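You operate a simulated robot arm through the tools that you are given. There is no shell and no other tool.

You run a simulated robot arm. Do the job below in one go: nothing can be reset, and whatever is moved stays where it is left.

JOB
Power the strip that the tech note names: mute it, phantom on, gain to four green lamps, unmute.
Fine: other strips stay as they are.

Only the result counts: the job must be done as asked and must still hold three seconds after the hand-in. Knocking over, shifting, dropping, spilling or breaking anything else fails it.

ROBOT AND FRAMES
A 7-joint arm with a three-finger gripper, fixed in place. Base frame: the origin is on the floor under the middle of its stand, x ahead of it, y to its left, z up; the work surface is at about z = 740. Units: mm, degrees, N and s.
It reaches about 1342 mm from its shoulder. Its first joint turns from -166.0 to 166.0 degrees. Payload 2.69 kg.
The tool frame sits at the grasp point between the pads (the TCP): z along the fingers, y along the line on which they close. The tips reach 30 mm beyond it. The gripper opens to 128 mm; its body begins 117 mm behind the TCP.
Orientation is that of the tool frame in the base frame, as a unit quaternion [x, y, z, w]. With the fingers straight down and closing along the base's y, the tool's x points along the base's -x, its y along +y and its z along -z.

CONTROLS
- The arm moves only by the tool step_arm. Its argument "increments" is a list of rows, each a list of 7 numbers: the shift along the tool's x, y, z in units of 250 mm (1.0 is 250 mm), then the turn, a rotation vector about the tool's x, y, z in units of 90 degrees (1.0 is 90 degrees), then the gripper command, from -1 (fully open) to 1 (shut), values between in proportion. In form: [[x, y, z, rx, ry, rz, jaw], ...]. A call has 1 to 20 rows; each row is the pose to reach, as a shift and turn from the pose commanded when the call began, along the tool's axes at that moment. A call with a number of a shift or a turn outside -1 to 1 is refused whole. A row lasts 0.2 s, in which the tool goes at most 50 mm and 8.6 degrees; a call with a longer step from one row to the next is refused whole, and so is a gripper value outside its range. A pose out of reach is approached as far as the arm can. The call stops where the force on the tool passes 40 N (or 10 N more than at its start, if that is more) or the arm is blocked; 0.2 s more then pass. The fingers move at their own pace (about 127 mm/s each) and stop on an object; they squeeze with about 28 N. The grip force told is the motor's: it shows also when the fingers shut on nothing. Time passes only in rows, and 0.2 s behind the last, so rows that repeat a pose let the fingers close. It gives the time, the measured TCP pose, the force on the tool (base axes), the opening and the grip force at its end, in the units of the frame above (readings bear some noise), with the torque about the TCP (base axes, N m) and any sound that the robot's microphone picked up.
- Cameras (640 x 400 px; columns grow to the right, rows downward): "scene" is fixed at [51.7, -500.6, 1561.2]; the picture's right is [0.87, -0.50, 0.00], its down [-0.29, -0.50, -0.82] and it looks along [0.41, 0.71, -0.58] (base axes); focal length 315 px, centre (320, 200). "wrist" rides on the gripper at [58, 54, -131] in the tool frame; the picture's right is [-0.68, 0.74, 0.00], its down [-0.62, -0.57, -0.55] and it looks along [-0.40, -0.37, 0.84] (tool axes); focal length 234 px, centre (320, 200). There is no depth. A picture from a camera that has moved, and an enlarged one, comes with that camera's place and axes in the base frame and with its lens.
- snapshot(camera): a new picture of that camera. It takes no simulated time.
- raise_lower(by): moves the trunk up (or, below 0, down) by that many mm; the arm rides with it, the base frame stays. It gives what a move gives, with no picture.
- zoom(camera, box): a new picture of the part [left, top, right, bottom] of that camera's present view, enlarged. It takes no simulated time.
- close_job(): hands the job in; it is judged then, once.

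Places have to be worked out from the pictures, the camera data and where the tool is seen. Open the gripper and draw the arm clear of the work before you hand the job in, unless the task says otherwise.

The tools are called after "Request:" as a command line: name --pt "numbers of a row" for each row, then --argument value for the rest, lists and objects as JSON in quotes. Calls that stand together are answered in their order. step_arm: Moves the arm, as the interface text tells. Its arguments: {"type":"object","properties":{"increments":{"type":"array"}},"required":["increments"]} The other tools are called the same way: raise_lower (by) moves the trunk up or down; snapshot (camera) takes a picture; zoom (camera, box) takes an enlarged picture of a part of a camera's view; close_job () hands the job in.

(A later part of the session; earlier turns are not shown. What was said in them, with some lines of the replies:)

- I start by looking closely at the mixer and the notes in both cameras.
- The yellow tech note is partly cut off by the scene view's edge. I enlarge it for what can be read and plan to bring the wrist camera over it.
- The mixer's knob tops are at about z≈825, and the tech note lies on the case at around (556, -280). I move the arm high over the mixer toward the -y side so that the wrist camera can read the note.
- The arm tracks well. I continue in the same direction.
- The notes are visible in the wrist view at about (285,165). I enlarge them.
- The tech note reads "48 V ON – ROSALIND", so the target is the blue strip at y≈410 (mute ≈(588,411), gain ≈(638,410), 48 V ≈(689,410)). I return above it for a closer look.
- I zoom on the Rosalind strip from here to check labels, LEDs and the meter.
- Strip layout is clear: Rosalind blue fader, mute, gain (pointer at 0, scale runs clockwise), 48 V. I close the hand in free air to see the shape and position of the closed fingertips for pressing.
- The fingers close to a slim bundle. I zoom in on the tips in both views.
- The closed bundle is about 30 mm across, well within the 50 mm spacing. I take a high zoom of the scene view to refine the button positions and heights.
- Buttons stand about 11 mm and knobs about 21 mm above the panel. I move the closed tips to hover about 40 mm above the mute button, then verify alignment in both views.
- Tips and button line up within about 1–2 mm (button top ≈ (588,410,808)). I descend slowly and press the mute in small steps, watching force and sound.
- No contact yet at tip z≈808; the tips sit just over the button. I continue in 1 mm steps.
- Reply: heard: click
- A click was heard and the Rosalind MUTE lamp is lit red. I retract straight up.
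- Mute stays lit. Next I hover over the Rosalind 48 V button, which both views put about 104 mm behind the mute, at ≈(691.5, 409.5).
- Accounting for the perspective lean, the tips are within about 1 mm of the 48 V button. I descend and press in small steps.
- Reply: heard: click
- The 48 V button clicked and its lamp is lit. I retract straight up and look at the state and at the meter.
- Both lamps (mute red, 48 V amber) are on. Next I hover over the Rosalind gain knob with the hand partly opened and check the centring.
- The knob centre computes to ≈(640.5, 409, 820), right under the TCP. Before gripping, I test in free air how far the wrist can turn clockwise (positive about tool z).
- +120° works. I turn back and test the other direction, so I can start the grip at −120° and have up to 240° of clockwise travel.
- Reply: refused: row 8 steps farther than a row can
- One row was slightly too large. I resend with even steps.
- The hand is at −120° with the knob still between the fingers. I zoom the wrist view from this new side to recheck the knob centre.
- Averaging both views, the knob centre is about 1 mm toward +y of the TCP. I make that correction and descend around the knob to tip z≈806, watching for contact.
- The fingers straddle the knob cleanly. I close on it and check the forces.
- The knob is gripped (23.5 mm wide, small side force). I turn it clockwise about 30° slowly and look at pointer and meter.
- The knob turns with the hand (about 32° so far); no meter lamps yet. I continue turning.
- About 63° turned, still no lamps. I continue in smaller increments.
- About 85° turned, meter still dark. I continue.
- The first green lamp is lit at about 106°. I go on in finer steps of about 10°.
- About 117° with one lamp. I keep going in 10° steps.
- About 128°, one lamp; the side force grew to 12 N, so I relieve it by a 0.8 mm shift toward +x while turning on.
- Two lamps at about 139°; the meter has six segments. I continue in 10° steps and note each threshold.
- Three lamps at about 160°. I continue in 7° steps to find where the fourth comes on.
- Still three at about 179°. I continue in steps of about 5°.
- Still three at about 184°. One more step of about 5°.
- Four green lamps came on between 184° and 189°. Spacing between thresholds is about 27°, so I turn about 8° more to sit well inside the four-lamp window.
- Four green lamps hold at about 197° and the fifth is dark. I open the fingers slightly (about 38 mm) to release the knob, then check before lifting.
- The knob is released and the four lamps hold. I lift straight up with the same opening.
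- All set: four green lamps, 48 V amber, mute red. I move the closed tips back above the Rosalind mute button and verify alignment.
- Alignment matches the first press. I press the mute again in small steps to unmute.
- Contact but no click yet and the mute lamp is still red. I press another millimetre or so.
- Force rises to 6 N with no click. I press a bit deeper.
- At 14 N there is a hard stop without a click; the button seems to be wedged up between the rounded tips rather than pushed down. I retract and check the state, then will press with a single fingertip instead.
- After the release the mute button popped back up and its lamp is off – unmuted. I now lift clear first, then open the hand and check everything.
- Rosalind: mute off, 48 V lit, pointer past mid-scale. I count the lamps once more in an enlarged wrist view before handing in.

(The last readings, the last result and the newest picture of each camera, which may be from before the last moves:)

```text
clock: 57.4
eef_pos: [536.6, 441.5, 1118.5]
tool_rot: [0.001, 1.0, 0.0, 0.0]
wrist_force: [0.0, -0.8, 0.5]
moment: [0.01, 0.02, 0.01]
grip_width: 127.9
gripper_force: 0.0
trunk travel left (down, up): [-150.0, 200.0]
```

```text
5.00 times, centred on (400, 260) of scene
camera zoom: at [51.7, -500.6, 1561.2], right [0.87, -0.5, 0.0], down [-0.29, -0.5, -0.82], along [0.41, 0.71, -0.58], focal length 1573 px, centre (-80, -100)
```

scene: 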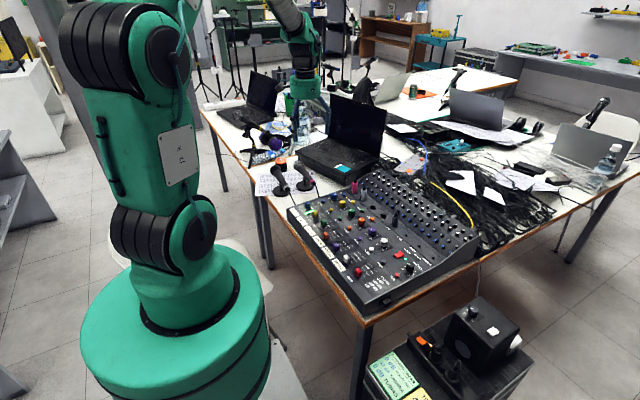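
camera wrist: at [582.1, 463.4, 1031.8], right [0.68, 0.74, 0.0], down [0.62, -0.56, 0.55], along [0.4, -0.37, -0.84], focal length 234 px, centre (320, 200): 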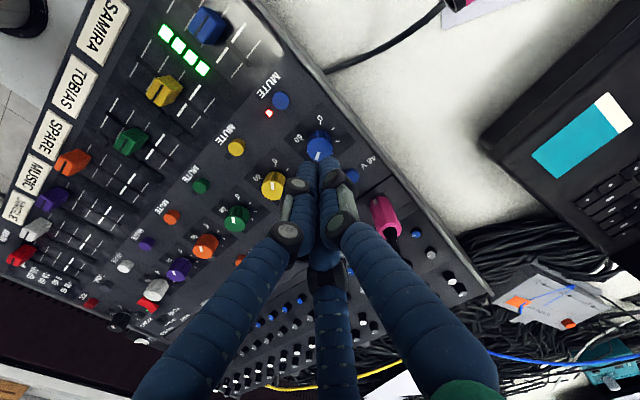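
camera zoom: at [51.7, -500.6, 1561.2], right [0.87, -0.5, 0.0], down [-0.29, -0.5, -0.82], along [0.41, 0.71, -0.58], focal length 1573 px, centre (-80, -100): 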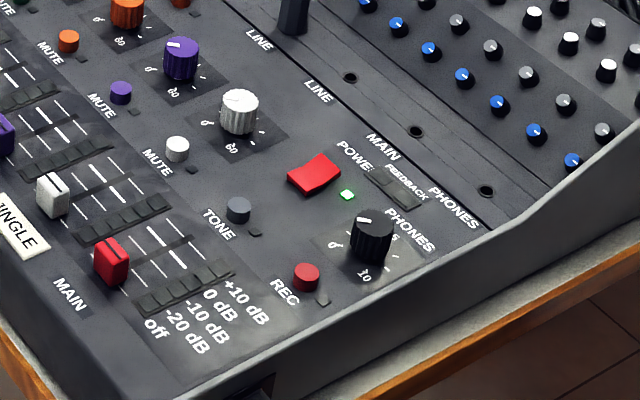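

Exactly four green lamps are lit on Rosalind, the mute lamp is off, 48 V is on, and all other strips and the feedback lamp are unchanged. The arm is clear with the hand open, so I hand the job in.

Request:
close_job

```text
The job is handed in.
```

The tech note reads "48 V ON – ROSALIND", so I set up the Rosalind (blue) strip, and the job is handed in.

- **Mute:** pressed first and its lamp came on. I released it at the end, and its lamp is now off.
- **Phantom:** the 48 V button is on and its lamp is lit.
- **Gain:** turned up until exactly four green lamps lit, then a little further so it isn't right at the threshold. The fifth lamp stays dark.

The second mute press made no click that the microphone caught. After I lifted off, the button had popped up and the lamp was out, so I took it as unmuted.

In the last pictures the other strips look as they did at the start and the feedback lamp is dark. I left Rosalind's fader where it was. The hand is open and the arm is clear of the mixer.
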